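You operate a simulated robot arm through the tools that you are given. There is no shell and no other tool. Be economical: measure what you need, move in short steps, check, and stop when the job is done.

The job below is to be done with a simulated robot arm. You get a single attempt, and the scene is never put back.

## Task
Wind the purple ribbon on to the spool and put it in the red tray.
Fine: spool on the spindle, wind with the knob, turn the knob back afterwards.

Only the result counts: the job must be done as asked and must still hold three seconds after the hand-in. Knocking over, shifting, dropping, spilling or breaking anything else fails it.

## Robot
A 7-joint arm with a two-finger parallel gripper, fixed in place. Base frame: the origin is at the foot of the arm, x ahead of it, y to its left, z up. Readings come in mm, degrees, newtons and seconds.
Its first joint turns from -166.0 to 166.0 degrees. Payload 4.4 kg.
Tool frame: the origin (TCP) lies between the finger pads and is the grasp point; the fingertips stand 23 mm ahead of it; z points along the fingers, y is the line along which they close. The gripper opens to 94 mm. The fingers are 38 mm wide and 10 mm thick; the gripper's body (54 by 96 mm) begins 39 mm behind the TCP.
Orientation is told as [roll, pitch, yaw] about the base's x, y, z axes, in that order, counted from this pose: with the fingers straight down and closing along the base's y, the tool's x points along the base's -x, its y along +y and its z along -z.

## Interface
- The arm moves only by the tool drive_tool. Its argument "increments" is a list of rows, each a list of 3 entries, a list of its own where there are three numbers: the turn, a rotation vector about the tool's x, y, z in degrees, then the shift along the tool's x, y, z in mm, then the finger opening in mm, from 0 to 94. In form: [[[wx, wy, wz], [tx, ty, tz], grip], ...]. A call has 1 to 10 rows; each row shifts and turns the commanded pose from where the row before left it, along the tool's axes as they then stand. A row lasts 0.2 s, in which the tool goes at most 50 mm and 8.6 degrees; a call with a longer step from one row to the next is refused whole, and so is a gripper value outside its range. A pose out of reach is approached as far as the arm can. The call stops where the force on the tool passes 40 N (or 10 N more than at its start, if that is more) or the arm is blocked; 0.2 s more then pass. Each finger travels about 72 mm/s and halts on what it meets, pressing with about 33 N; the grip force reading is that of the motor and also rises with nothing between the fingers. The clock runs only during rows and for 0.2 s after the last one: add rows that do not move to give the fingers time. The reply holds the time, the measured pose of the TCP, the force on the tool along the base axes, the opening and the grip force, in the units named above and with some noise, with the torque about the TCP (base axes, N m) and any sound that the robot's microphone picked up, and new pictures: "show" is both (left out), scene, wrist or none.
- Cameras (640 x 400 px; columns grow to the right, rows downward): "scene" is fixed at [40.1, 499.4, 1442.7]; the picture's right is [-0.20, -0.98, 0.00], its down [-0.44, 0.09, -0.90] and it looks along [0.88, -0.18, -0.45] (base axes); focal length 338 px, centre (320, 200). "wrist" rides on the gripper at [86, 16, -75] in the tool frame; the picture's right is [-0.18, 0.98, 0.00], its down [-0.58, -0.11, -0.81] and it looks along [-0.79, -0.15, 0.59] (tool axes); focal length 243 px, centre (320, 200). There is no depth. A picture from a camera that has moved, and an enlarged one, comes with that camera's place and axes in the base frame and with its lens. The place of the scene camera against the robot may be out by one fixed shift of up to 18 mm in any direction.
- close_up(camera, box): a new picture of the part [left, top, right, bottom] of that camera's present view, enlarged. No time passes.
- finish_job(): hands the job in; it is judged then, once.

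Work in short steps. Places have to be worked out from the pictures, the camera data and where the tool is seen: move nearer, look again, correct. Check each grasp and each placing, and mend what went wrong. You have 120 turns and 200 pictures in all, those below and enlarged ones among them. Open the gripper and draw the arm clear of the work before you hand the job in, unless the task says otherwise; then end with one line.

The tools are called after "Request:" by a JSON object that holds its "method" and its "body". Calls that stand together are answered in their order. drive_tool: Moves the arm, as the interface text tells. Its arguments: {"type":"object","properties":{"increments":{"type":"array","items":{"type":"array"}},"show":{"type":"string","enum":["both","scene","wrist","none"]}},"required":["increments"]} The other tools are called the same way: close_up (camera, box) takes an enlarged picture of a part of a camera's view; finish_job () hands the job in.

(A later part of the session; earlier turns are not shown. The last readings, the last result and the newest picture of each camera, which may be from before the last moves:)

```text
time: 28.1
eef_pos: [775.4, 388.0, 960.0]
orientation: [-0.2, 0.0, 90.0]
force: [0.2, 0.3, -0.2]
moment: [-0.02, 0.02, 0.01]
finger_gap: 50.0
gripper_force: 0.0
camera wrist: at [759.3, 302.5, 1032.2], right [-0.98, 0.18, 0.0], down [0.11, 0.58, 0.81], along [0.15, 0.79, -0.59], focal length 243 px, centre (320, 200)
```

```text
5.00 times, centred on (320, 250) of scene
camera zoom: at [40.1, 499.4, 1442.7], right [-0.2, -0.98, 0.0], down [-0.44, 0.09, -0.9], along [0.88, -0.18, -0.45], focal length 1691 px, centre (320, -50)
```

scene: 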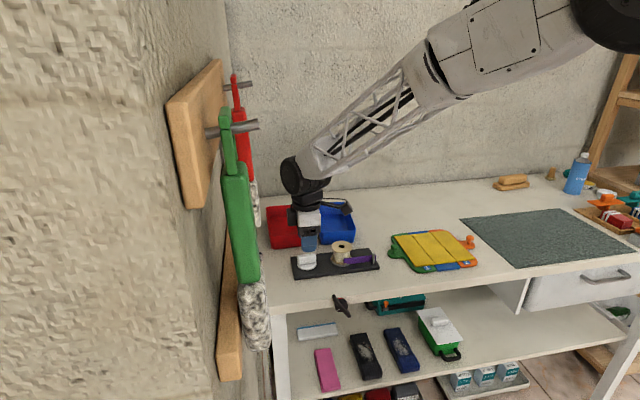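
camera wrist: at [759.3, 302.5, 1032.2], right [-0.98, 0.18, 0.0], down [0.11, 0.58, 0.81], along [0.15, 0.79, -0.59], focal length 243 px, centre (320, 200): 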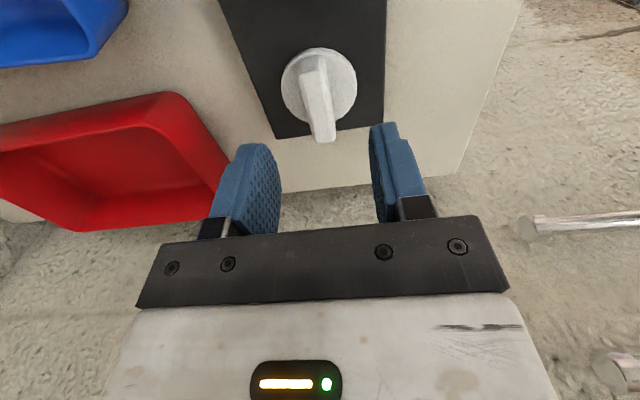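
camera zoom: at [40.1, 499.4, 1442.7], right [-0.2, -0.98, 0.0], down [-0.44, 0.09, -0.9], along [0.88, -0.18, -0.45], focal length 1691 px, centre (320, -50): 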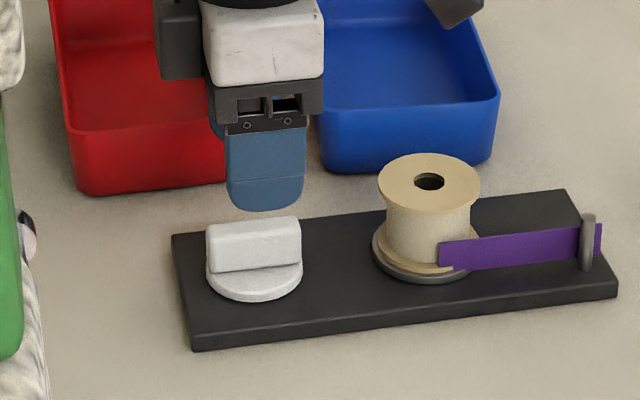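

Well aligned. I'll descend to TCP z≈908 and close on the bar.

Request:
{"method": "drive_tool", "body": {"increments": [[[0, 0, 0], [0, 0, 20], 50], [[0, 0, 0], [0, 0, 18], 50], [[0, 0, 0], [0, 0, 10], 50], [[0, 0, 0], [0, 0, 4], 50], [[0, 0, 0], [0, 0, 0], 30], [[0, 0, 0], [0, 0, 0], 15], [[0, 0, 0], [0, 0, 0], 8], [[0, 0, 0], [0, 0, 0], 8]], "show": "both"}}

Request:
{"method": "close_up", "body": {"camera": "scene", "box": [270, 210, 370, 290]}}

```text
time: 29.9
eef_pos: [776.9, 388.6, 906.8]
orientation: [-0.3, -0.2, 90.1]
force: [16.5, 1.4, -4.4]
moment: [0.36, 0.57, -0.03]
finger_gap: 16.0
gripper_force: 44.8
camera wrist: at [760.6, 301.9, 979.0], right [-0.98, 0.18, 0.0], down [0.11, 0.58, 0.81], along [0.15, 0.79, -0.59], focal length 243 px, centre (320, 200)
```

scene: 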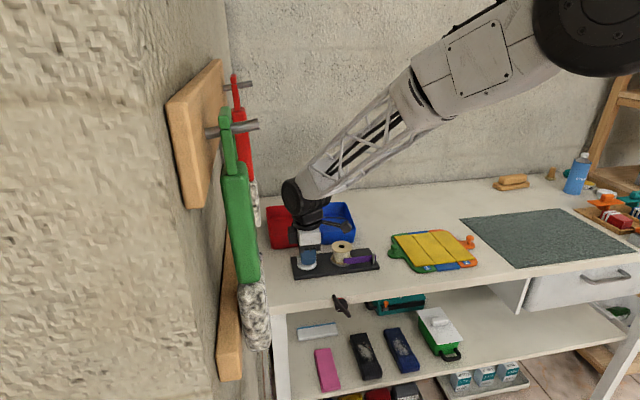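
wrist: 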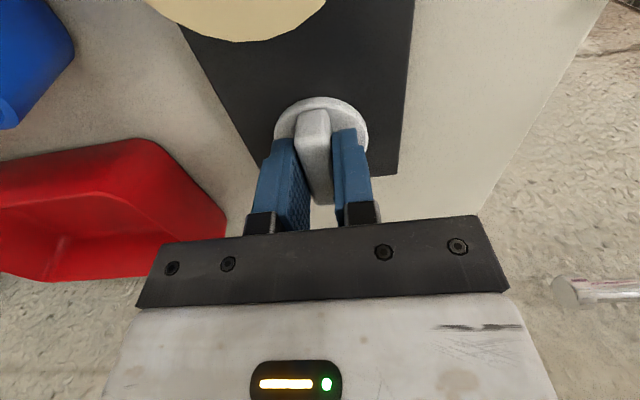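

```text
5.00 times, centred on (320, 250) of scene
camera zoom: at [40.1, 499.4, 1442.7], right [-0.2, -0.98, 0.0], down [-0.44, 0.09, -0.9], along [0.88, -0.18, -0.45], focal length 1691 px, centre (320, -50)
```

zoom: 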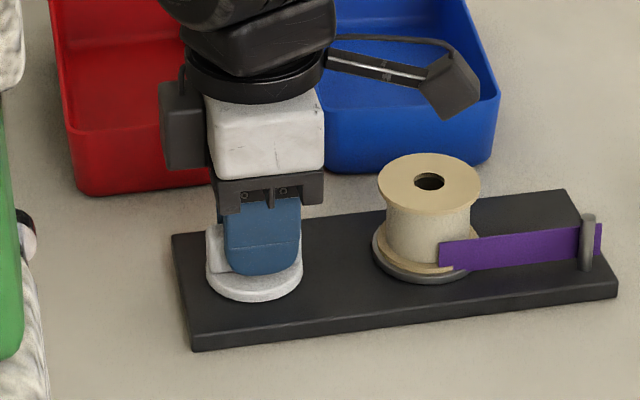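

The bar is gripped (16 mm) but there's a 16 N sideways force. I'll relieve it with a small +x nudge.

Request:
{"method": "drive_tool", "body": {"increments": [[[0, 0, 0], [0, -1, 0], 10], [[0, 0, 0], [0, 0, 0], 10]], "show": "none"}}

```text
time: 30.5
eef_pos: [777.3, 387.6, 905.8]
orientation: [-0.1, 0.0, 90.1]
force: [-5.3, 8.6, -0.1]
moment: [1.35, 0.64, -0.2]
finger_gap: 16.2
gripper_force: 45.1
```

Force is relieved. I'll try turning clockwise (seen from above) by 8° and watch torque and ribbon.

Request:
{"method": "drive_tool", "body": {"increments": [[[0, 0, 4], [0, 0.2, 0], 10], [[0, 0, 4], [0, 0, 0], 10], [[0, 0, 0], [0, 0, 0], 10]], "show": "none"}}

Request:
{"method": "close_up", "body": {"camera": "scene", "box": [270, 210, 390, 290]}}

```text
time: 31.3
eef_pos: [777.1, 388.4, 907.4]
orientation: [-0.2, 0.0, 82.0]
force: [-8.0, 27.7, -11.1]
moment: [-0.37, 0.65, 0.02]
finger_gap: 16.1
gripper_force: 45.3
```

```text
5.00 times, centred on (330, 250) of scene
camera zoom: at [40.1, 499.4, 1442.7], right [-0.2, -0.98, 0.0], down [-0.44, 0.09, -0.9], along [0.88, -0.18, -0.45], focal length 1691 px, centre (270, -50)
```

zoom: 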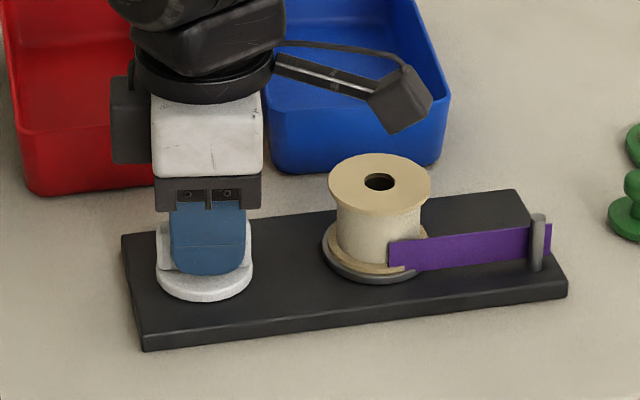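

It turned freely. There's a +y force of 28 N, so I'll correct by 1.2 mm in y and continue clockwise.

Request:
{"method": "drive_tool", "body": {"increments": [[[0, 0, 0], [-1.2, 0, 0], 10], [[0, 0, 0], [0, 0, 0], 10]], "show": "none"}}

```text
time: 31.9
eef_pos: [776.2, 387.9, 907.4]
orientation: [-0.2, 0.0, 82.0]
force: [-30.7, -1.3, -1.8]
moment: [1.21, 0.54, 0.05]
finger_gap: 15.9
gripper_force: 45.0
```

Request:
{"method": "drive_tool", "body": {"increments": [[[0, 0, 0], [0, 1.2, 0], 10], [[0, 0, 0], [0, 0, 0], 10]], "show": "none"}}

```text
time: 32.5
eef_pos: [777.1, 387.7, 906.0]
orientation: [-0.2, 0.1, 82.0]
force: [-7.4, -10.0, -14.1]
moment: [-1.29, 0.75, 0.04]
finger_gap: 15.9
gripper_force: 45.4
```

Request:
{"method": "drive_tool", "body": {"increments": [[[0, 0, 4], [0, 0, 0], 10], [[0, 0, 4], [0, 0, 0], 10], [[0, 0, 4], [0, 0, 0], 10], [[0, 0, 4], [0, 0, 0], 10], [[0, 0, 0], [0, 0, 0], 10]], "show": "none"}}

Request:
{"method": "close_up", "body": {"camera": "scene", "box": [270, 210, 390, 290]}}

```text
time: 33.7
eef_pos: [776.3, 387.3, 908.0]
orientation: [-0.2, -0.2, 66.0]
force: [10.2, -3.5, -21.4]
moment: [-0.4, 0.71, -0.05]
finger_gap: 16.1
gripper_force: 44.3
```

```text
5.00 times, centred on (330, 250) of scene
camera zoom: at [40.1, 499.4, 1442.7], right [-0.2, -0.98, 0.0], down [-0.44, 0.09, -0.9], along [0.88, -0.18, -0.45], focal length 1691 px, centre (270, -50)
```

zoom: 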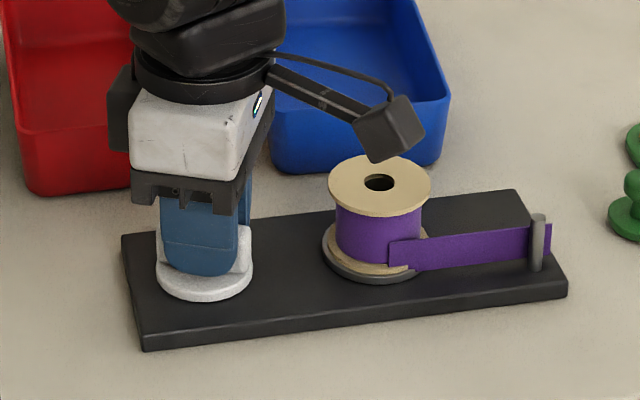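

Winding works: purple now covers the core. I'll continue clockwise.

Request:
{"method": "drive_tool", "body": {"increments": [[[0, 0, 4], [0, 0, 0.8], 10], [[0, 0, 4], [0, 0, 0], 10], [[0, 0, 4], [0, 0, 0], 10], [[0, 0, 4], [0, 0, 0], 10], [[0, 0, 4], [0, 0, 0], 10], [[0, 0, 4], [0, 0, 0], 10], [[0, 0, 0], [0, 0, 0], 10]], "show": "none"}}

Request:
{"method": "close_up", "body": {"camera": "scene", "box": [270, 210, 390, 290]}}

```text
time: 35.3
eef_pos: [776.3, 389.6, 904.8]
orientation: [-0.2, -0.4, 42.0]
force: [-27.6, -3.1, 16.9]
moment: [-0.21, 1.09, 0.03]
finger_gap: 16.0
gripper_force: 45.2
```

```text
5.00 times, centred on (330, 250) of scene
camera zoom: at [40.1, 499.4, 1442.7], right [-0.2, -0.98, 0.0], down [-0.44, 0.09, -0.9], along [0.88, -0.18, -0.45], focal length 1691 px, centre (270, -50)
```

zoom: 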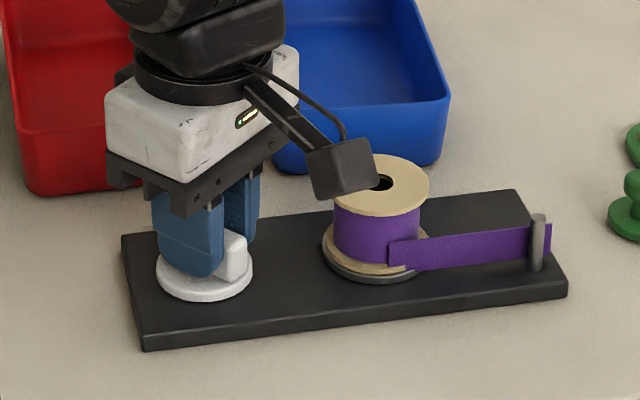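

Request:
{"method": "drive_tool", "body": {"increments": [[[0, 0, 0], [0.7, 0.6, -0.4], 10], [[0, 0, 4], [0, 0, 0], 10], [[0, 0, 4], [0, 0, 0], 10], [[0, 0, 4], [0, 0, 0], 10], [[0, 0, 4], [0, 0, 0], 10], [[0, 0, 4], [0, 0, 0], 10], [[0, 0, 4], [0, 0, 0], 10], [[0, 0, 0], [0, 0, 0], 10]], "show": "none"}}

Request:
{"method": "close_up", "body": {"camera": "scene", "box": [270, 210, 390, 290]}}

```text
time: 37.1
eef_pos: [774.4, 389.4, 906.5]
orientation: [0.0, -0.3, 18.0]
force: [12.2, 34.7, -6.2]
moment: [0.65, -0.73, 0.06]
finger_gap: 15.8
gripper_force: 45.0
```

```text
5.00 times, centred on (330, 250) of scene
camera zoom: at [40.1, 499.4, 1442.7], right [-0.2, -0.98, 0.0], down [-0.44, 0.09, -0.9], along [0.88, -0.18, -0.45], focal length 1691 px, centre (270, -50)
```

zoom: 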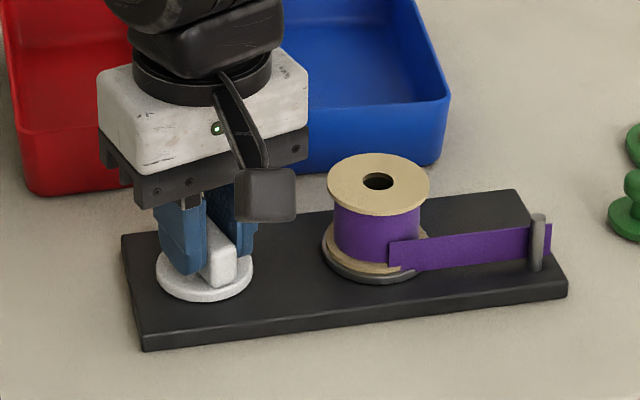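

Request:
{"method": "drive_tool", "body": {"increments": [[[0, 0, 0], [-0.8, 1.0, 0], 10], [[0, 0, 4], [0, 0, 0], 10], [[0, 0, 4], [0, 0, 0], 10], [[0, 0, 4], [0, 0, 0], 10], [[0, 0, 4], [0, 0, 0], 10], [[0, 0, 2], [0, 0, 0], 10], [[0, 0, 0], [0, 0, 0], 10]], "show": "none"}}

Request:
{"method": "close_up", "body": {"camera": "scene", "box": [270, 210, 390, 290]}}

```text
time: 38.7
eef_pos: [775.3, 390.2, 907.3]
orientation: [0.0, -0.3, 0.1]
force: [-12.0, 33.8, 8.9]
moment: [0.2, 1.29, 0.07]
finger_gap: 15.7
gripper_force: 44.9
```

```text
5.00 times, centred on (330, 250) of scene
camera zoom: at [40.1, 499.4, 1442.7], right [-0.2, -0.98, 0.0], down [-0.44, 0.09, -0.9], along [0.88, -0.18, -0.45], focal length 1691 px, centre (270, -50)
```

zoom: 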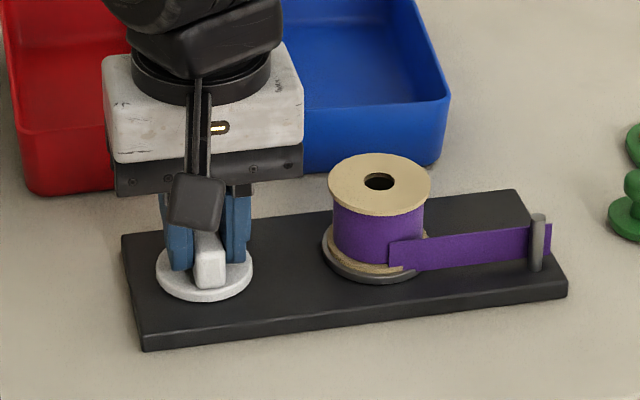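

90° turned, with the wind growing slowly. I'll relieve the y force and continue.

Request:
{"method": "drive_tool", "body": {"increments": [[[0, 0, 0], [0.3, 1.2, 0], 10], [[0, 0, 4], [0, 0, 0], 10], [[0, 0, 4], [0, 0, 0], 10], [[0, 0, 4], [0, 0, 0], 10], [[0, 0, 4], [0, 0, 0], 10], [[0, 0, 4], [0, 0, 0], 10], [[0, 0, 4], [0, 0, 0], 10], [[0, 0, 0], [0, 0, 0], 10]], "show": "none"}}

Request:
{"method": "close_up", "body": {"camera": "scene", "box": [270, 210, 390, 290]}}

```text
time: 40.5
eef_pos: [775.3, 391.9, 906.6]
orientation: [0.1, -0.1, -24.0]
force: [-7.5, 9.9, 8.0]
moment: [-0.7, -0.6, -0.01]
finger_gap: 15.9
gripper_force: 44.7
```

```text
5.00 times, centred on (330, 250) of scene
camera zoom: at [40.1, 499.4, 1442.7], right [-0.2, -0.98, 0.0], down [-0.44, 0.09, -0.9], along [0.88, -0.18, -0.45], focal length 1691 px, centre (270, -50)
```

zoom: 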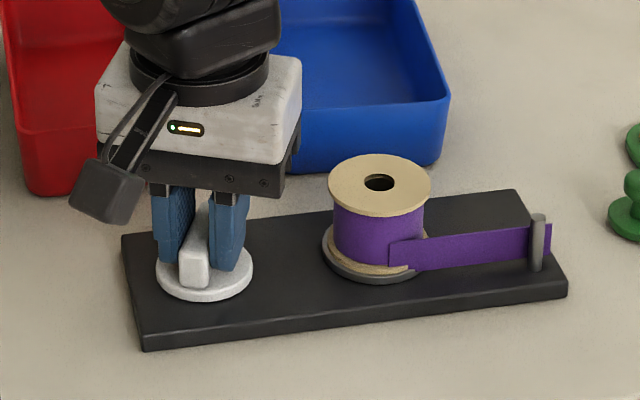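

Request:
{"method": "drive_tool", "body": {"increments": [[[0, 0, 4], [0, 0.3, 0], 10], [[0, 0, 4], [0, 0, 0], 10], [[0, 0, 4], [0, 0, 0], 10], [[0, 0, 4], [0, 0, 0], 10], [[0, 0, 4], [0, 0, 0], 10], [[0, 0, 4], [0, 0, 0], 10], [[0, 0, 0], [0, 0, 0], 10]], "show": "none"}}

Request:
{"method": "close_up", "body": {"camera": "scene", "box": [270, 210, 390, 290]}}

```text
time: 42.1
eef_pos: [774.9, 392.4, 907.1]
orientation: [0.2, -0.2, -48.0]
force: [9.9, 8.2, -4.3]
moment: [-0.19, 0.61, -0.01]
finger_gap: 15.9
gripper_force: 45.6
stopped in row 7: the force on the tool passed its limit at 42 N (the readings are from after the stop); the commanded pose is now the measured one
```

```text
5.00 times, centred on (330, 250) of scene
camera zoom: at [40.1, 499.4, 1442.7], right [-0.2, -0.98, 0.0], down [-0.44, 0.09, -0.9], along [0.88, -0.18, -0.45], focal length 1691 px, centre (270, -50)
```

zoom: 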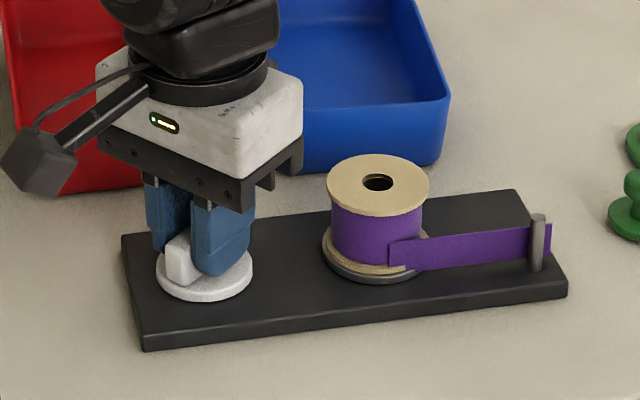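

138° turned, still free (torque about 0). I'm continuing.

Request:
{"method": "drive_tool", "body": {"increments": [[[0, 0, 4], [0, 0, 0], 10], [[0, 0, 4], [0, 0, 0], 10], [[0, 0, 4], [0, 0, 0], 10], [[0, 0, 4], [0, 0, 0], 10], [[0, 0, 4], [0, 0, 0], 10], [[0, 0, 0], [0, 0, 0], 10]], "show": "none"}}

Request:
{"method": "close_up", "body": {"camera": "scene", "box": [270, 210, 390, 290]}}

```text
time: 43.2
eef_pos: [775.7, 390.8, 906.9]
orientation: [0.4, -0.1, -64.5]
force: [13.9, 6.7, -6.8]
moment: [0.05, 0.63, 0.03]
finger_gap: 16.0
gripper_force: 44.9
stopped in row 5: the force on the tool passed its limit at 42 N (the readings are from after the stop); the commanded pose is now the measured one
```

```text
5.00 times, centred on (330, 250) of scene
camera zoom: at [40.1, 499.4, 1442.7], right [-0.2, -0.98, 0.0], down [-0.44, 0.09, -0.9], along [0.88, -0.18, -0.45], focal length 1691 px, centre (270, -50)
```

zoom: 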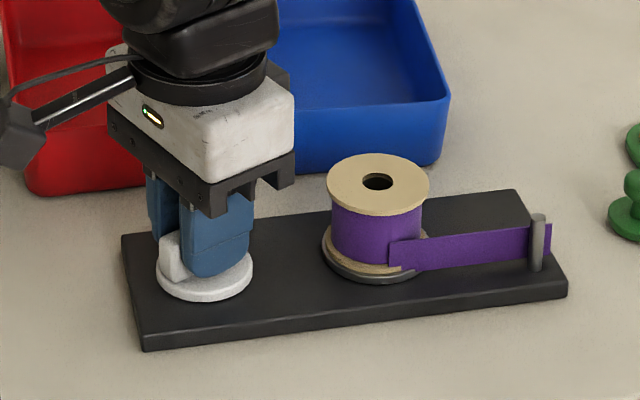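

Request:
{"method": "drive_tool", "body": {"increments": [[[0, 0, 0], [-0.1, 0.6, 0], 10], [[0, 0, 4], [0, 0, 0], 10], [[0, 0, 4], [0, 0, 0], 10], [[0, 0, 4], [0, 0, 0], 10], [[0, 0, 4], [0, 0, 0], 10], [[0, 0, 4], [0, 0, 0], 10], [[0, 0, 4], [0, 0, 0], 10], [[0, 0, 0], [0, 0, 0], 10]], "show": "none"}}

Request:
{"method": "close_up", "body": {"camera": "scene", "box": [270, 210, 390, 290]}}

```text
time: 44.6
eef_pos: [777.1, 392.7, 907.2]
orientation: [0.5, 0.2, -84.7]
force: [14.1, 6.1, -5.1]
moment: [-0.14, 0.49, 0.06]
finger_gap: 15.9
gripper_force: 44.9
stopped in row 7: the force on the tool passed its limit at 42 N (the readings are from after the stop); the commanded pose is now the measured one
```

```text
5.00 times, centred on (330, 250) of scene
camera zoom: at [40.1, 499.4, 1442.7], right [-0.2, -0.98, 0.0], down [-0.44, 0.09, -0.9], along [0.88, -0.18, -0.45], focal length 1691 px, centre (270, -50)
```

zoom: 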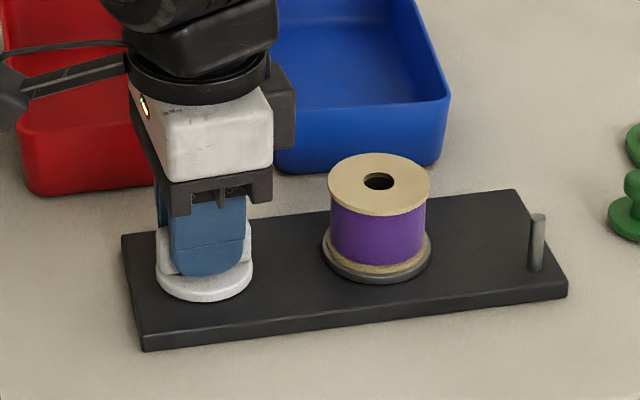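

The tail is gone, so the ribbon is fully wound. Now I turn the knob back counter-clockwise to its start at yaw 90.

Request:
{"method": "drive_tool", "body": {"increments": [[[0, 0, 0], [-0.2, 0.5, 0], 10], [[0, 0, -4], [0, 0, 0], 10], [[0, 0, -4], [0, 0, 0], 10], [[0, 0, -4], [0, 0, 0], 10], [[0, 0, -4], [0, 0, 0], 10], [[0, 0, -4], [0, 0, 0], 10], [[0, 0, -4], [0, 0, 0], 10], [[0, 0, -4], [0, 0, 0], 10], [[0, 0, -4], [0, 0, 0], 10]], "show": "none"}}

Request:
{"method": "close_up", "body": {"camera": "scene", "box": [270, 210, 390, 290]}}

```text
time: 46.6
eef_pos: [774.9, 390.7, 907.3]
orientation: [0.3, -0.2, -52.8]
force: [-36.7, -6.9, 7.6]
moment: [0.27, 1.53, -0.11]
finger_gap: 15.9
gripper_force: 44.9
```

```text
5.00 times, centred on (330, 250) of scene
camera zoom: at [40.1, 499.4, 1442.7], right [-0.2, -0.98, 0.0], down [-0.44, 0.09, -0.9], along [0.88, -0.18, -0.45], focal length 1691 px, centre (270, -50)
```

zoom: 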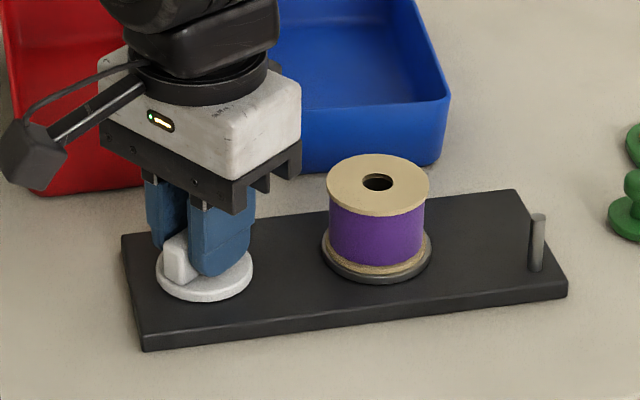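

The ribbon stays wound. I'll relieve the −x force and continue back.

Request:
{"method": "drive_tool", "body": {"increments": [[[0, 0, 0], [0.8, -1.0, 0], 10], [[0, 0, -4], [0, 0, 0], 10], [[0, 0, -4], [0, 0, 0], 10], [[0, 0, -4], [0, 0, 0], 10], [[0, 0, -4], [0, 0, 0], 10], [[0, 0, -4], [0, 0, 0], 10], [[0, 0, -4], [0, 0, 0], 10], [[0, 0, -4], [0, 0, 0], 10], [[0, 0, 0], [0, 0, 0], 10]], "show": "none"}}

```text
time: 48.6
eef_pos: [774.1, 390.6, 907.5]
orientation: [0.1, -0.3, -24.7]
force: [-2.5, -40.7, -17.0]
moment: [-0.68, 0.61, -0.07]
finger_gap: 16.0
gripper_force: 44.9
```

Request:
{"method": "drive_tool", "body": {"increments": [[[0, 0, 0], [-0.6, -1.3, 0.3], 10], [[0, 0, -4], [0, 0, 0], 10], [[0, 0, -4], [0, 0, 0], 10], [[0, 0, -4], [0, 0, 0], 10], [[0, 0, -4], [0, 0, 0], 10], [[0, 0, -4], [0, 0, 0], 10], [[0, 0, -4], [0, 0, 0], 10], [[0, 0, 0], [0, 0, 0], 10]], "show": "none"}}

```text
time: 50.4
eef_pos: [774.6, 389.1, 907.0]
orientation: [0.1, -0.3, -0.7]
force: [-18.7, -17.2, -15.6]
moment: [-0.5, 0.59, -0.03]
finger_gap: 15.5
gripper_force: 44.8
```

Continuing back with a small relief of −x and −y.

Request:
{"method": "drive_tool", "body": {"increments": [[[0, 0, 0], [0.6, -0.8, 0.3], 10], [[0, 0, -4], [0, 0, 0], 10], [[0, 0, -4], [0, 0, 0], 10], [[0, 0, -4], [0, 0, 0], 10], [[0, 0, -4], [0, 0, 0], 10], [[0, 0, -4], [0, 0, 0], 10], [[0, 0, -4], [0, 0, 0], 10], [[0, 0, 0], [0, 0, 0], 10]], "show": "none"}}

```text
time: 52.2
eef_pos: [775.3, 389.8, 906.7]
orientation: [0.0, -0.4, 23.2]
force: [-14.2, -21.0, -5.9]
moment: [-0.51, 1.2, -0.01]
finger_gap: 15.7
gripper_force: 44.0
```

Request:
{"method": "drive_tool", "body": {"increments": [[[0, 0, 0], [0.7, -0.6, 0.1], 10], [[0, 0, -4], [0, 0, 0], 10], [[0, 0, -4], [0, 0, 0], 10], [[0, 0, -4], [0, 0, 0], 10], [[0, 0, -4], [0, 0, 0], 10], [[0, 0, -4], [0, 0, 0], 10], [[0, 0, -4], [0, 0, 0], 10], [[0, 0, 0], [0, 0, 0], 10]], "show": "none"}}

```text
time: 54.0
eef_pos: [775.3, 389.2, 907.7]
orientation: [-0.3, -0.5, 47.4]
force: [30.4, 15.0, -8.4]
moment: [0.79, 0.14, -0.01]
finger_gap: 15.8
gripper_force: 44.6
```

Request:
{"method": "drive_tool", "body": {"increments": [[[0, 0, 0], [-1.0, -0.5, 0.1], 10], [[0, 0, -4], [0, 0, 0], 10], [[0, 0, -4], [0, 0, 0], 10], [[0, 0, -4], [0, 0, 0], 10], [[0, 0, -4], [0, 0, 0], 10], [[0, 0, -4], [0, 0, 0], 10], [[0, 0, -4], [0, 0, 0], 10], [[0, 0, 0], [0, 0, 0], 10]], "show": "none"}}

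```text
time: 55.4
eef_pos: [775.7, 388.8, 906.7]
orientation: [-0.4, -0.3, 65.7]
force: [3.8, -7.6, 2.2]
moment: [0.35, 0.53, 0.0]
finger_gap: 15.9
gripper_force: 44.7
stopped in row 6: the force on the tool passed its limit at 46 N (the readings are from after the stop); the commanded pose is now the measured one
```

Request:
{"method": "drive_tool", "body": {"increments": [[[0, 0, -4], [0.3, 0, 0], 10], [[0, 0, -4], [0, 0, 0], 10], [[0, 0, -4], [0, 0, 0], 10], [[0, 0, -4], [0, 0, 0], 10], [[0, 0, 0], [0, 0, 0], 10]], "show": "none"}}

```text
time: 56.6
eef_pos: [776.1, 387.6, 905.7]
orientation: [-0.5, -0.2, 81.7]
force: [14.6, 4.0, -6.8]
moment: [-0.29, 0.58, -0.06]
finger_gap: 15.7
gripper_force: 45.1
stopped in row 5: the force on the tool passed its limit at 41 N (the readings are from after the stop); the commanded pose is now the measured one
```

Now the last 8.4°, up to the original 90.1°.

Request:
{"method": "drive_tool", "body": {"increments": [[[0, 0, 0], [0, -0.5, 0], 10], [[0, 0, -4], [0, 0, 0], 10], [[0, 0, -4.4], [0, 0, 0], 10], [[0, 0, 0], [0, 0, 0], 10]], "show": "none"}}

Request:
{"method": "close_up", "body": {"camera": "scene", "box": [270, 210, 390, 290]}}

```text
time: 57.6
eef_pos: [777.0, 387.8, 906.7]
orientation: [-0.5, 0.0, 90.1]
force: [23.7, 0.7, -9.8]
moment: [0.81, 0.49, -0.94]
finger_gap: 15.8
gripper_force: 45.1
```

```text
5.00 times, centred on (330, 250) of scene
camera zoom: at [40.1, 499.4, 1442.7], right [-0.2, -0.98, 0.0], down [-0.44, 0.09, -0.9], along [0.88, -0.18, -0.45], focal length 1691 px, centre (270, -50)
```

zoom: 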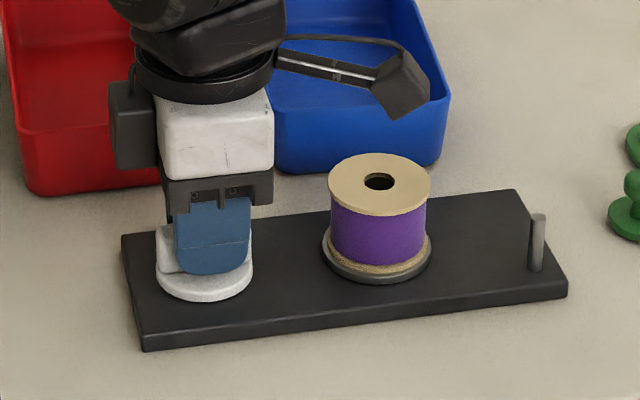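

The knob is back at its end stop (torque −0.94). I'll release, lift, and return above the spool.

Request:
{"method": "drive_tool", "body": {"increments": [[[0, 0, 0], [0, -0.7, 0], 14], [[0, 0, 0], [0, 0, 0], 30], [[0, 0, 0], [0, 0, 0], 50], [[0, 0, 0], [0, 0, -15], 50], [[0, 0, 0], [0, 0, -35], 50], [[0, 0, 0], [20, 0, -15], 70], [[0, 0, 0], [37, 0, 0], 80], [[0, 0, 0], [37, 0, 0], 80], [[0, 0, 0], [0, 0, 0], 80]], "show": "both"}}

Request:
{"method": "close_up", "body": {"camera": "scene", "box": [260, 190, 390, 290]}}

```text
time: 59.6
eef_pos: [780.7, 295.2, 973.6]
orientation: [-0.5, -0.1, 90.1]
force: [0.1, 0.1, 0.1]
moment: [0.03, 0.01, 0.01]
finger_gap: 80.0
gripper_force: 0.1
camera wrist: at [763.0, 208.5, 1045.6], right [-0.98, 0.18, -0.01], down [0.1, 0.58, 0.81], along [0.15, 0.79, -0.59], focal length 243 px, centre (320, 200)
```

scene: 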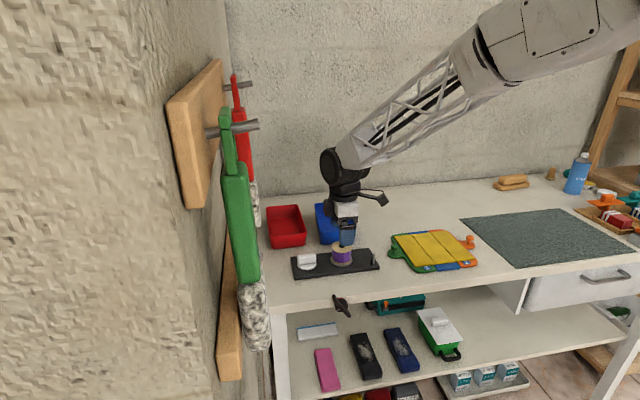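
wrist: 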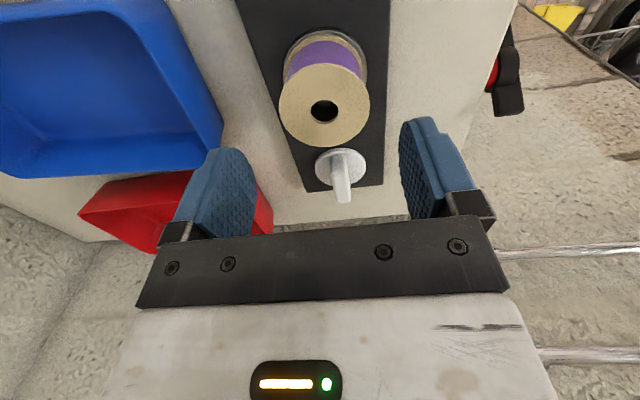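

```text
4.00 times, centred on (325, 240) of scene
camera zoom: at [40.1, 499.4, 1442.7], right [-0.2, -0.98, 0.0], down [-0.44, 0.09, -0.9], along [0.88, -0.18, -0.45], focal length 1353 px, centre (300, 40)
```

zoom: 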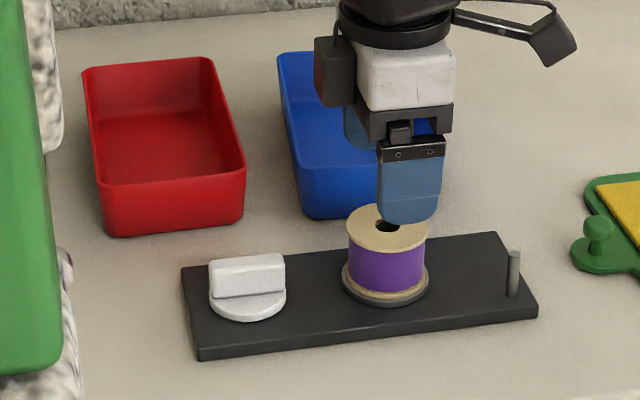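

The spool is fully purple and the knob is home. I'll correct x by −4, descend to z≈906 and grip the spool.

Request:
{"method": "drive_tool", "body": {"increments": [[[0, 0, 0], [0, 4, 0], 80], [[0, 0, 0], [0, 0, 30], 80], [[0, 0, 0], [0, 0, 25], 80], [[0, 0, 0], [0, 0, 12], 80], [[0, 0, 0], [0, 0, 0], 62], [[0, 0, 0], [0, 0, 0], 50], [[0, 0, 0], [0, 0, 0], 44], [[0, 0, 0], [0, 0, 0], 44]], "show": "wrist"}}

Request:
{"method": "close_up", "body": {"camera": "scene", "box": [270, 210, 390, 290]}}

```text
time: 61.4
eef_pos: [776.6, 294.5, 904.9]
orientation: [-0.5, -0.2, 90.2]
force: [10.5, 0.0, -0.7]
moment: [0.0, -0.11, -0.02]
finger_gap: 47.0
gripper_force: 33.1
camera wrist: at [758.6, 207.7, 977.4], right [-0.98, 0.18, -0.01], down [0.1, 0.58, 0.81], along [0.15, 0.79, -0.59], focal length 243 px, centre (320, 200)
```

wrist: 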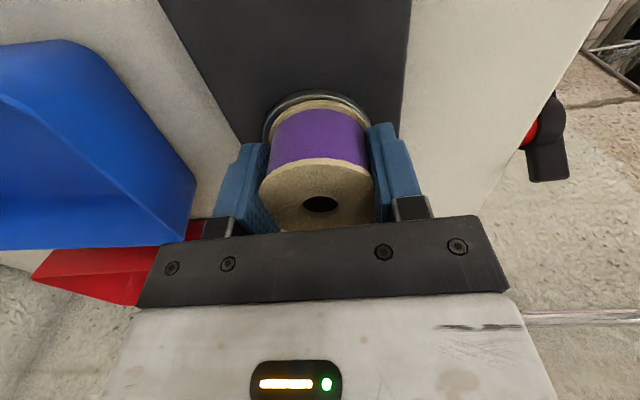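

```text
5.00 times, centred on (330, 250) of scene
camera zoom: at [40.1, 499.4, 1442.7], right [-0.2, -0.98, 0.0], down [-0.44, 0.09, -0.9], along [0.88, -0.18, -0.45], focal length 1691 px, centre (270, -50)
```

zoom: 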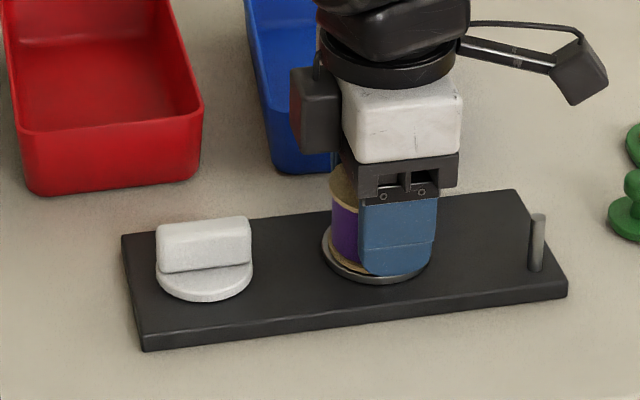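

The spool is gripped again. I'll lift it straight off the pin, then raise to about z 990.

Request:
{"method": "drive_tool", "body": {"increments": [[[0, 0, 0], [0, -0.4, -8], 44], [[0, 0, 0], [0, 0, -12], 44], [[0, 0, 0], [0, 0, -15], 44], [[0, 0, 0], [0, 0, -25], 44], [[0, 0, 0], [0, 0, -25], 44], [[0, 0, 0], [0, 0, 0], 44]], "show": "both"}}

Request:
{"method": "close_up", "body": {"camera": "scene", "box": [260, 190, 390, 290]}}

```text
time: 62.8
eef_pos: [773.1, 295.7, 989.0]
orientation: [-0.5, -0.1, 90.1]
force: [-0.5, -0.1, -0.9]
moment: [-0.02, -0.01, -0.01]
finger_gap: 46.8
gripper_force: 32.9
camera wrist: at [756.6, 208.7, 1061.6], right [-0.98, 0.18, -0.01], down [0.1, 0.58, 0.81], along [0.15, 0.79, -0.59], focal length 243 px, centre (320, 200)
```

scene: 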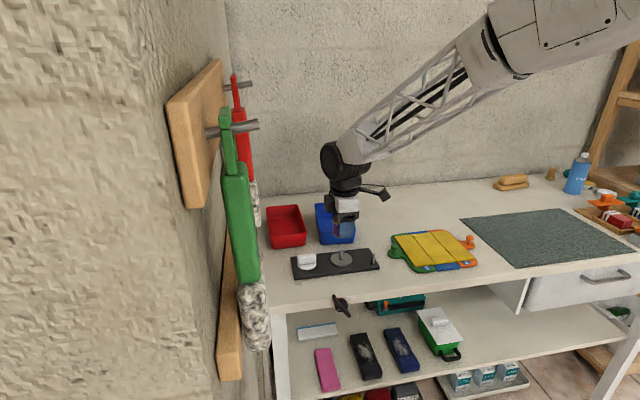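
wrist: 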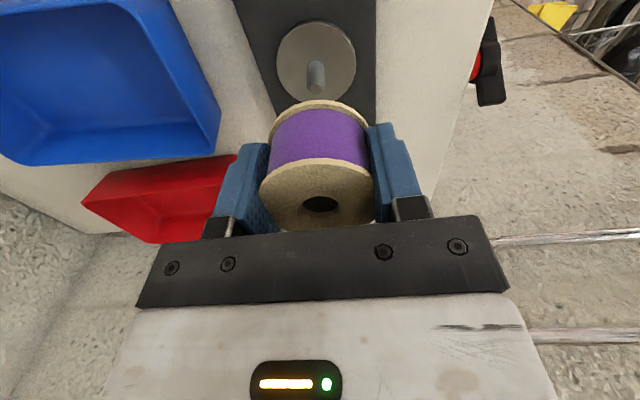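

```text
4.00 times, centred on (325, 240) of scene
camera zoom: at [40.1, 499.4, 1442.7], right [-0.2, -0.98, 0.0], down [-0.44, 0.09, -0.9], along [0.88, -0.18, -0.45], focal length 1353 px, centre (300, 40)
```

zoom: 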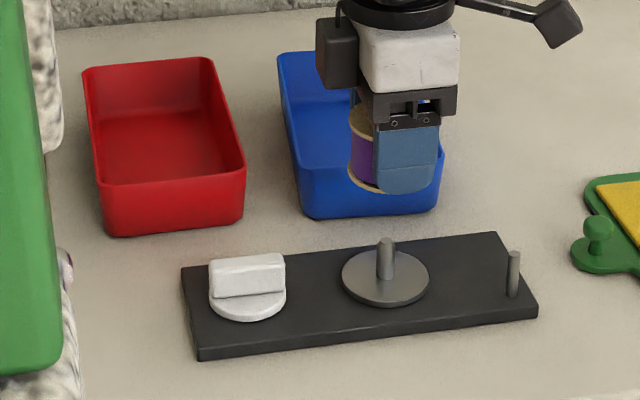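

The spool is off cleanly. I'll rotate the tool to yaw 0, where the camera faces the tray and the fingers close across its width, and then approach the red tray.

Request:
{"method": "drive_tool", "body": {"increments": [[[0, 0, 8.5], [0, 0, 0], 44], [[0, 0, 8.5], [0, 0, 0], 44], [[0, 0, 8.5], [0, 0, 0], 44], [[0, 0, 8.5], [0, 0, 0], 44], [[0, 0, 8.5], [0, 0, 0], 44], [[0, 0, 8.5], [0, 0, 0], 44], [[0, 0, 8.5], [0, 0, 0], 44], [[0, 0, 8.5], [0, 0, 0], 44], [[0, 0, 8.5], [0, 0, 0], 44], [[0, 0, 8.5], [0, 0, 0], 44]], "show": "none"}}

Request:
{"method": "drive_tool", "body": {"increments": [[[0, 0, 5], [0, 0, -10], 44], [[0, 0, 0], [0, 35, -10], 44], [[0, 0, 0], [0, 35, 0], 44], [[0, 0, 0], [0, 35, 0], 44], [[0, 0, 0], [-10, 20, 0], 44], [[0, 0, 0], [-20, 0, 0], 44], [[0, 0, 0], [-20, 0, 0], 44], [[0, 0, 0], [0, 0, 0], 44]], "show": "both"}}

```text
time: 65.0
eef_pos: [772.9, 292.4, 989.5]
orientation: [0.1, -0.6, 5.0]
force: [1.0, -0.6, -1.0]
moment: [-0.01, 0.0, 0.04]
finger_gap: 47.0
gripper_force: 33.5
```

```text
time: 66.8
eef_pos: [824.0, 418.6, 1011.2]
orientation: [0.1, -0.5, 0.2]
force: [-0.1, 0.5, 0.1]
moment: [0.02, 0.0, -0.02]
finger_gap: 47.0
gripper_force: 33.2
camera wrist: at [736.9, 435.2, 1082.6], right [0.18, 0.98, 0.0], down [0.57, -0.11, 0.81], along [0.8, -0.15, -0.58], focal length 243 px, centre (320, 200)
```

scene: 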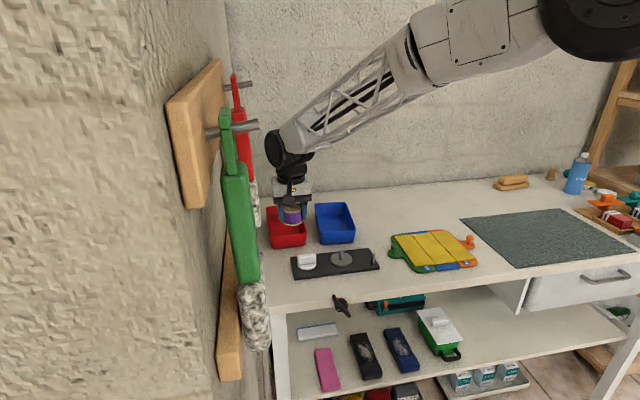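
wrist: 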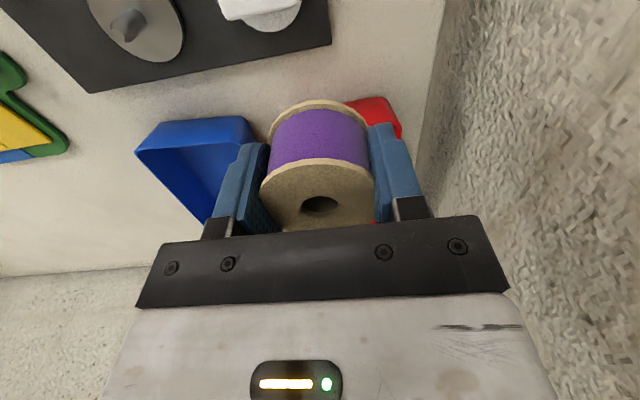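

The tray's left-front corner is near (885,478), so its centre line is at about y 428. I'll advance in x and watch whether the arm still reaches.

Request:
{"method": "drive_tool", "body": {"increments": [[[0, 0, 0], [-30, 4, 0], 44], [[0, 0, 0], [-30, 4, 0], 44], [[0, 0, 0], [-30, 0, 0], 44], [[0, 0, 0], [-30, 0, 0], 44], [[0, 0, 0], [0, 0, 0], 44], [[0, 0, 0], [0, 0, 0], 44]], "show": "both"}}

Request:
{"method": "close_up", "body": {"camera": "scene", "box": [240, 150, 370, 260]}}

```text
time: 68.2
eef_pos: [943.0, 427.4, 1011.8]
orientation: [0.2, -0.4, 0.1]
force: [-1.2, -0.1, -1.0]
moment: [0.02, -0.04, -0.01]
finger_gap: 46.9
gripper_force: 33.2
camera wrist: at [856.6, 443.3, 1083.7], right [0.18, 0.98, 0.0], down [0.57, -0.11, 0.81], along [0.8, -0.15, -0.58], focal length 243 px, centre (320, 200)
```

scene: 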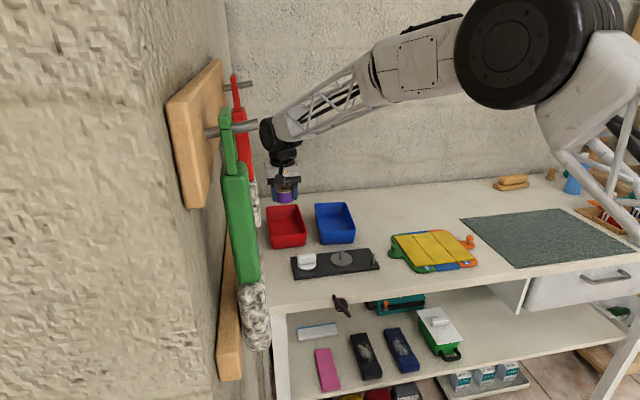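
wrist: 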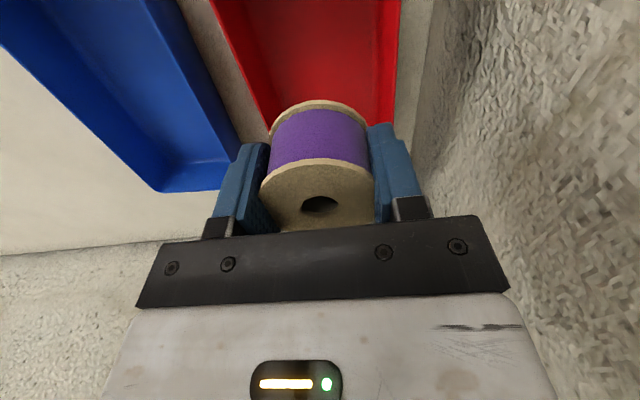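

```text
3.64 times, centred on (305, 205) of scene
camera zoom: at [40.1, 499.4, 1442.7], right [-0.2, -0.98, 0.0], down [-0.44, 0.09, -0.9], along [0.88, -0.18, -0.45], focal length 1230 px, centre (374, 182)
```

zoom: 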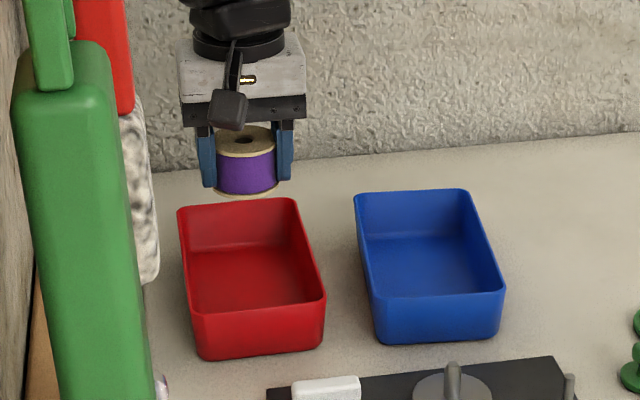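

It reaches, and the spool is centred over the tray at (943,427). I'll descend partway and check.

Request:
{"method": "drive_tool", "body": {"increments": [[[0, 0, 0], [0, 0, 20], 44], [[0, 0, 0], [0, 0, 20], 44], [[0, 0, 0], [0, 0, 20], 44], [[0, 0, 0], [0, 0, 15], 44], [[0, 0, 0], [0, 0, 0], 44]], "show": "both"}}

Request:
{"method": "close_up", "body": {"camera": "scene", "box": [250, 170, 350, 260]}}

```text
time: 69.4
eef_pos: [943.2, 427.0, 937.5]
orientation: [0.1, -0.5, 0.1]
force: [-0.2, -0.7, -0.9]
moment: [-0.01, 0.0, -0.03]
finger_gap: 46.8
gripper_force: 32.9
camera wrist: at [856.6, 443.6, 1009.5], right [0.18, 0.98, 0.0], down [0.57, -0.11, 0.81], along [0.8, -0.15, -0.58], focal length 243 px, centre (320, 200)
```

scene: 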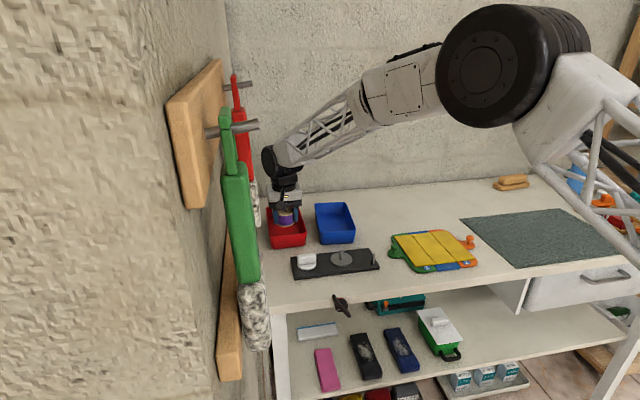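
wrist: 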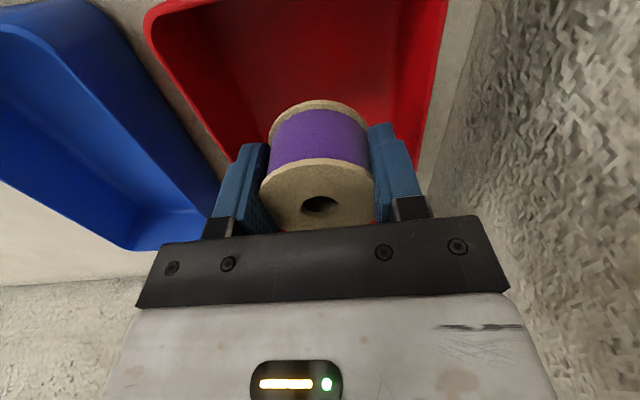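

```text
4.44 times, centred on (300, 215) of scene
camera zoom: at [40.1, 499.4, 1442.7], right [-0.2, -0.98, 0.0], down [-0.44, 0.09, -0.9], along [0.88, -0.18, -0.45], focal length 1503 px, centre (409, 133)
```

zoom: 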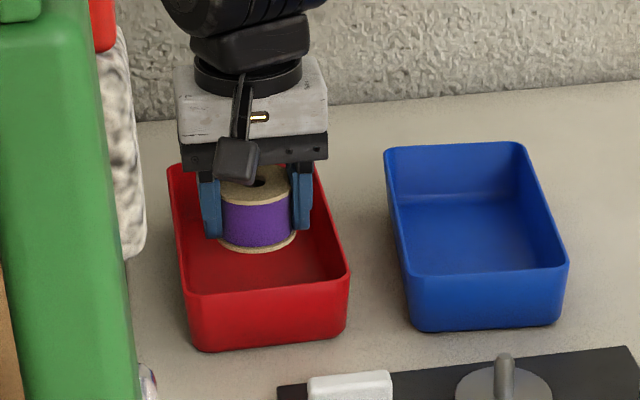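

Position looks good inside the rim. I'll lower to the floor gently.

Request:
{"method": "drive_tool", "body": {"increments": [[[0, 0, 0], [0, 0, 15], 44], [[0, 0, 0], [0, 0, 15], 44], [[0, 0, 0], [0, 0, 6], 44], [[0, 0, 0], [0, 0, 3], 44], [[0, 0, 0], [0, 0, 3], 44], [[0, 0, 0], [0, 0, 2], 44], [[0, 0, 0], [0, 0, 0], 44]], "show": "wrist"}}

Request:
{"method": "close_up", "body": {"camera": "scene", "box": [250, 170, 350, 260]}}

```text
time: 71.0
eef_pos: [944.7, 426.8, 893.2]
orientation: [0.1, -0.5, 0.1]
force: [0.2, 0.3, -1.0]
moment: [0.02, 0.02, -0.01]
finger_gap: 47.5
gripper_force: 32.9
camera wrist: at [857.4, 443.7, 964.8], right [0.18, 0.98, 0.0], down [0.57, -0.11, 0.81], along [0.8, -0.15, -0.58], focal length 243 px, centre (320, 200)
```

wrist: 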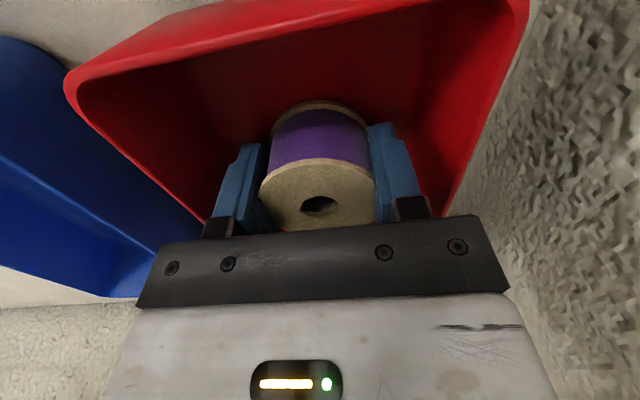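

```text
4.44 times, centred on (300, 215) of scene
camera zoom: at [40.1, 499.4, 1442.7], right [-0.2, -0.98, 0.0], down [-0.44, 0.09, -0.9], along [0.88, -0.18, -0.45], focal length 1503 px, centre (409, 133)
```

zoom: 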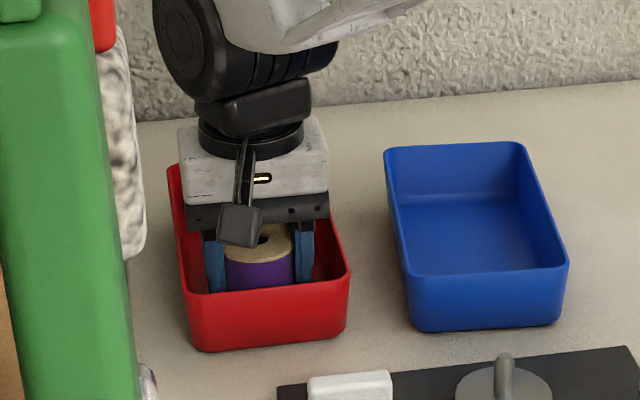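

Not touching yet; lower a little more.

Request:
{"method": "drive_tool", "body": {"increments": [[[0, 0, 0], [0, 0, 1], 44], [[0, 0, 0], [0, 0, 1], 44], [[0, 0, 0], [0, 0, 0], 44]], "show": "none"}}

```text
time: 71.8
eef_pos: [945.3, 427.7, 890.0]
orientation: [0.0, -0.5, 0.1]
force: [0.5, 0.3, -0.3]
moment: [0.0, -0.02, 0.02]
finger_gap: 46.8
gripper_force: 32.9
```

Request:
{"method": "drive_tool", "body": {"increments": [[[0, 0, 0], [0, 0, 1], 44], [[0, 0, 0], [0, 0, 0.7], 44], [[0, 0, 0], [0, 0, 0], 44]], "show": "none"}}

```text
time: 72.6
eef_pos: [945.2, 427.2, 889.9]
orientation: [0.2, -0.7, 0.1]
force: [-1.8, -3.0, 16.3]
moment: [-0.22, 0.3, 0.02]
finger_gap: 46.8
gripper_force: 33.1
```

Contact at 16 N: the spool rests on the tray floor. I'll open by a modest amount so the fingers clear the walls, then lift straight up.

Request:
{"method": "drive_tool", "body": {"increments": [[[0, 0, 0], [0, 0, -0.5], 52], [[0, 0, 0], [0, 0, 0], 60], [[0, 0, 0], [0, 0, 0], 60], [[0, 0, 0], [0, 0, -15], 60], [[0, 0, 0], [0, 0, -30], 60], [[0, 0, 0], [0, 0, -40], 60], [[0, 0, 0], [0, 0, -40], 60], [[0, 0, 0], [0, 0, 0], 60]], "show": "both"}}

Request:
{"method": "close_up", "body": {"camera": "scene", "box": [250, 170, 390, 290]}}

```text
time: 74.4
eef_pos: [943.2, 425.6, 1015.1]
orientation: [0.1, -0.5, 0.1]
force: [-0.1, -0.1, -1.5]
moment: [0.01, -0.02, -0.01]
finger_gap: 59.9
gripper_force: 0.1
camera wrist: at [856.1, 443.1, 1087.1], right [0.18, 0.98, 0.0], down [0.57, -0.11, 0.81], along [0.8, -0.15, -0.58], focal length 243 px, centre (320, 200)
```

scene: 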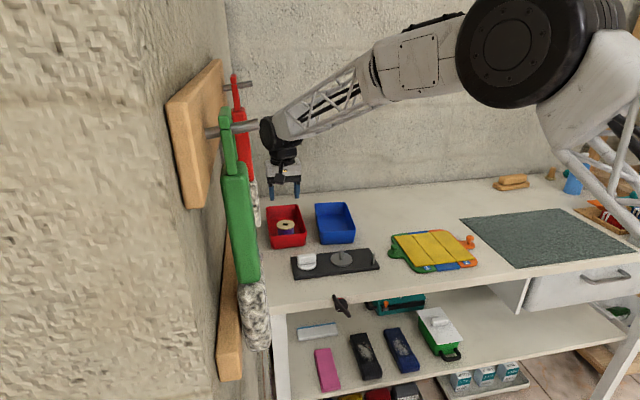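
wrist: 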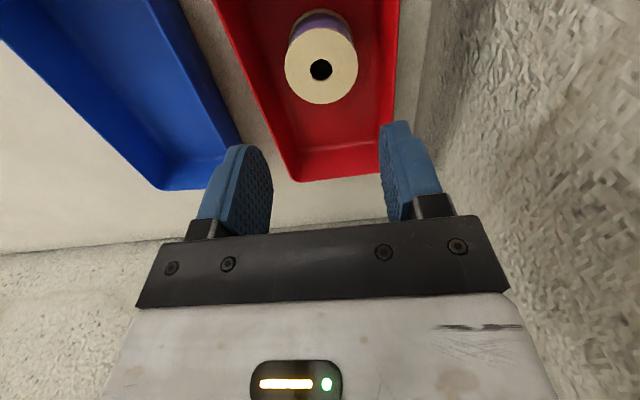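

```text
3.33 times, centred on (320, 230) of scene
camera zoom: at [40.1, 499.4, 1442.7], right [-0.2, -0.98, 0.0], down [-0.44, 0.09, -0.9], along [0.88, -0.18, -0.45], focal length 1127 px, centre (320, 100)
```

zoom: 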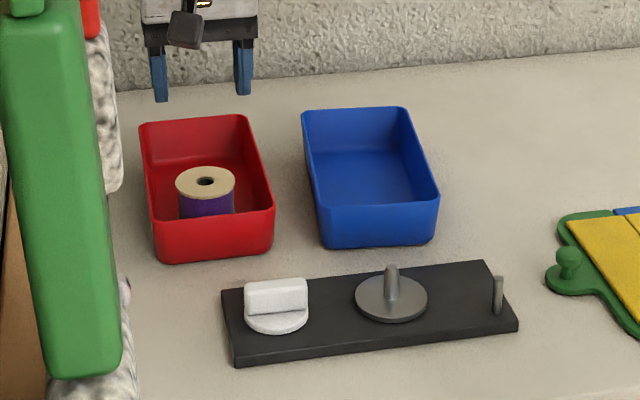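

The spool stands upright in the red tray and the knob is back in its original position. I'll retreat up and back.

Request:
{"method": "drive_tool", "body": {"increments": [[[0, 0, 0], [0, 0, -40], 90], [[0, 0, 0], [0, 0, -40], 90], [[0, 0, 0], [30, -20, -40], 90], [[0, 0, 0], [40, -20, -20], 90], [[0, 0, 0], [40, -20, 0], 90], [[0, 0, 0], [40, -20, 0], 90], [[0, 0, 0], [40, -20, 0], 90], [[0, 0, 0], [0, 0, 0], 90]], "show": "scene"}}

Request:
{"method": "close_up", "body": {"camera": "scene", "box": [250, 190, 390, 290]}}

```text
refused: row 3 steps farther than a row can; nothing moved
```

```text
4.00 times, centred on (320, 240) of scene
camera zoom: at [40.1, 499.4, 1442.7], right [-0.2, -0.98, 0.0], down [-0.44, 0.09, -0.9], along [0.88, -0.18, -0.45], focal length 1353 px, centre (320, 40)
```

zoom: 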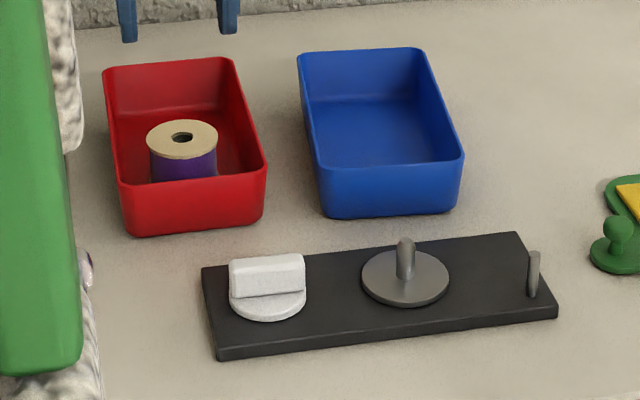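

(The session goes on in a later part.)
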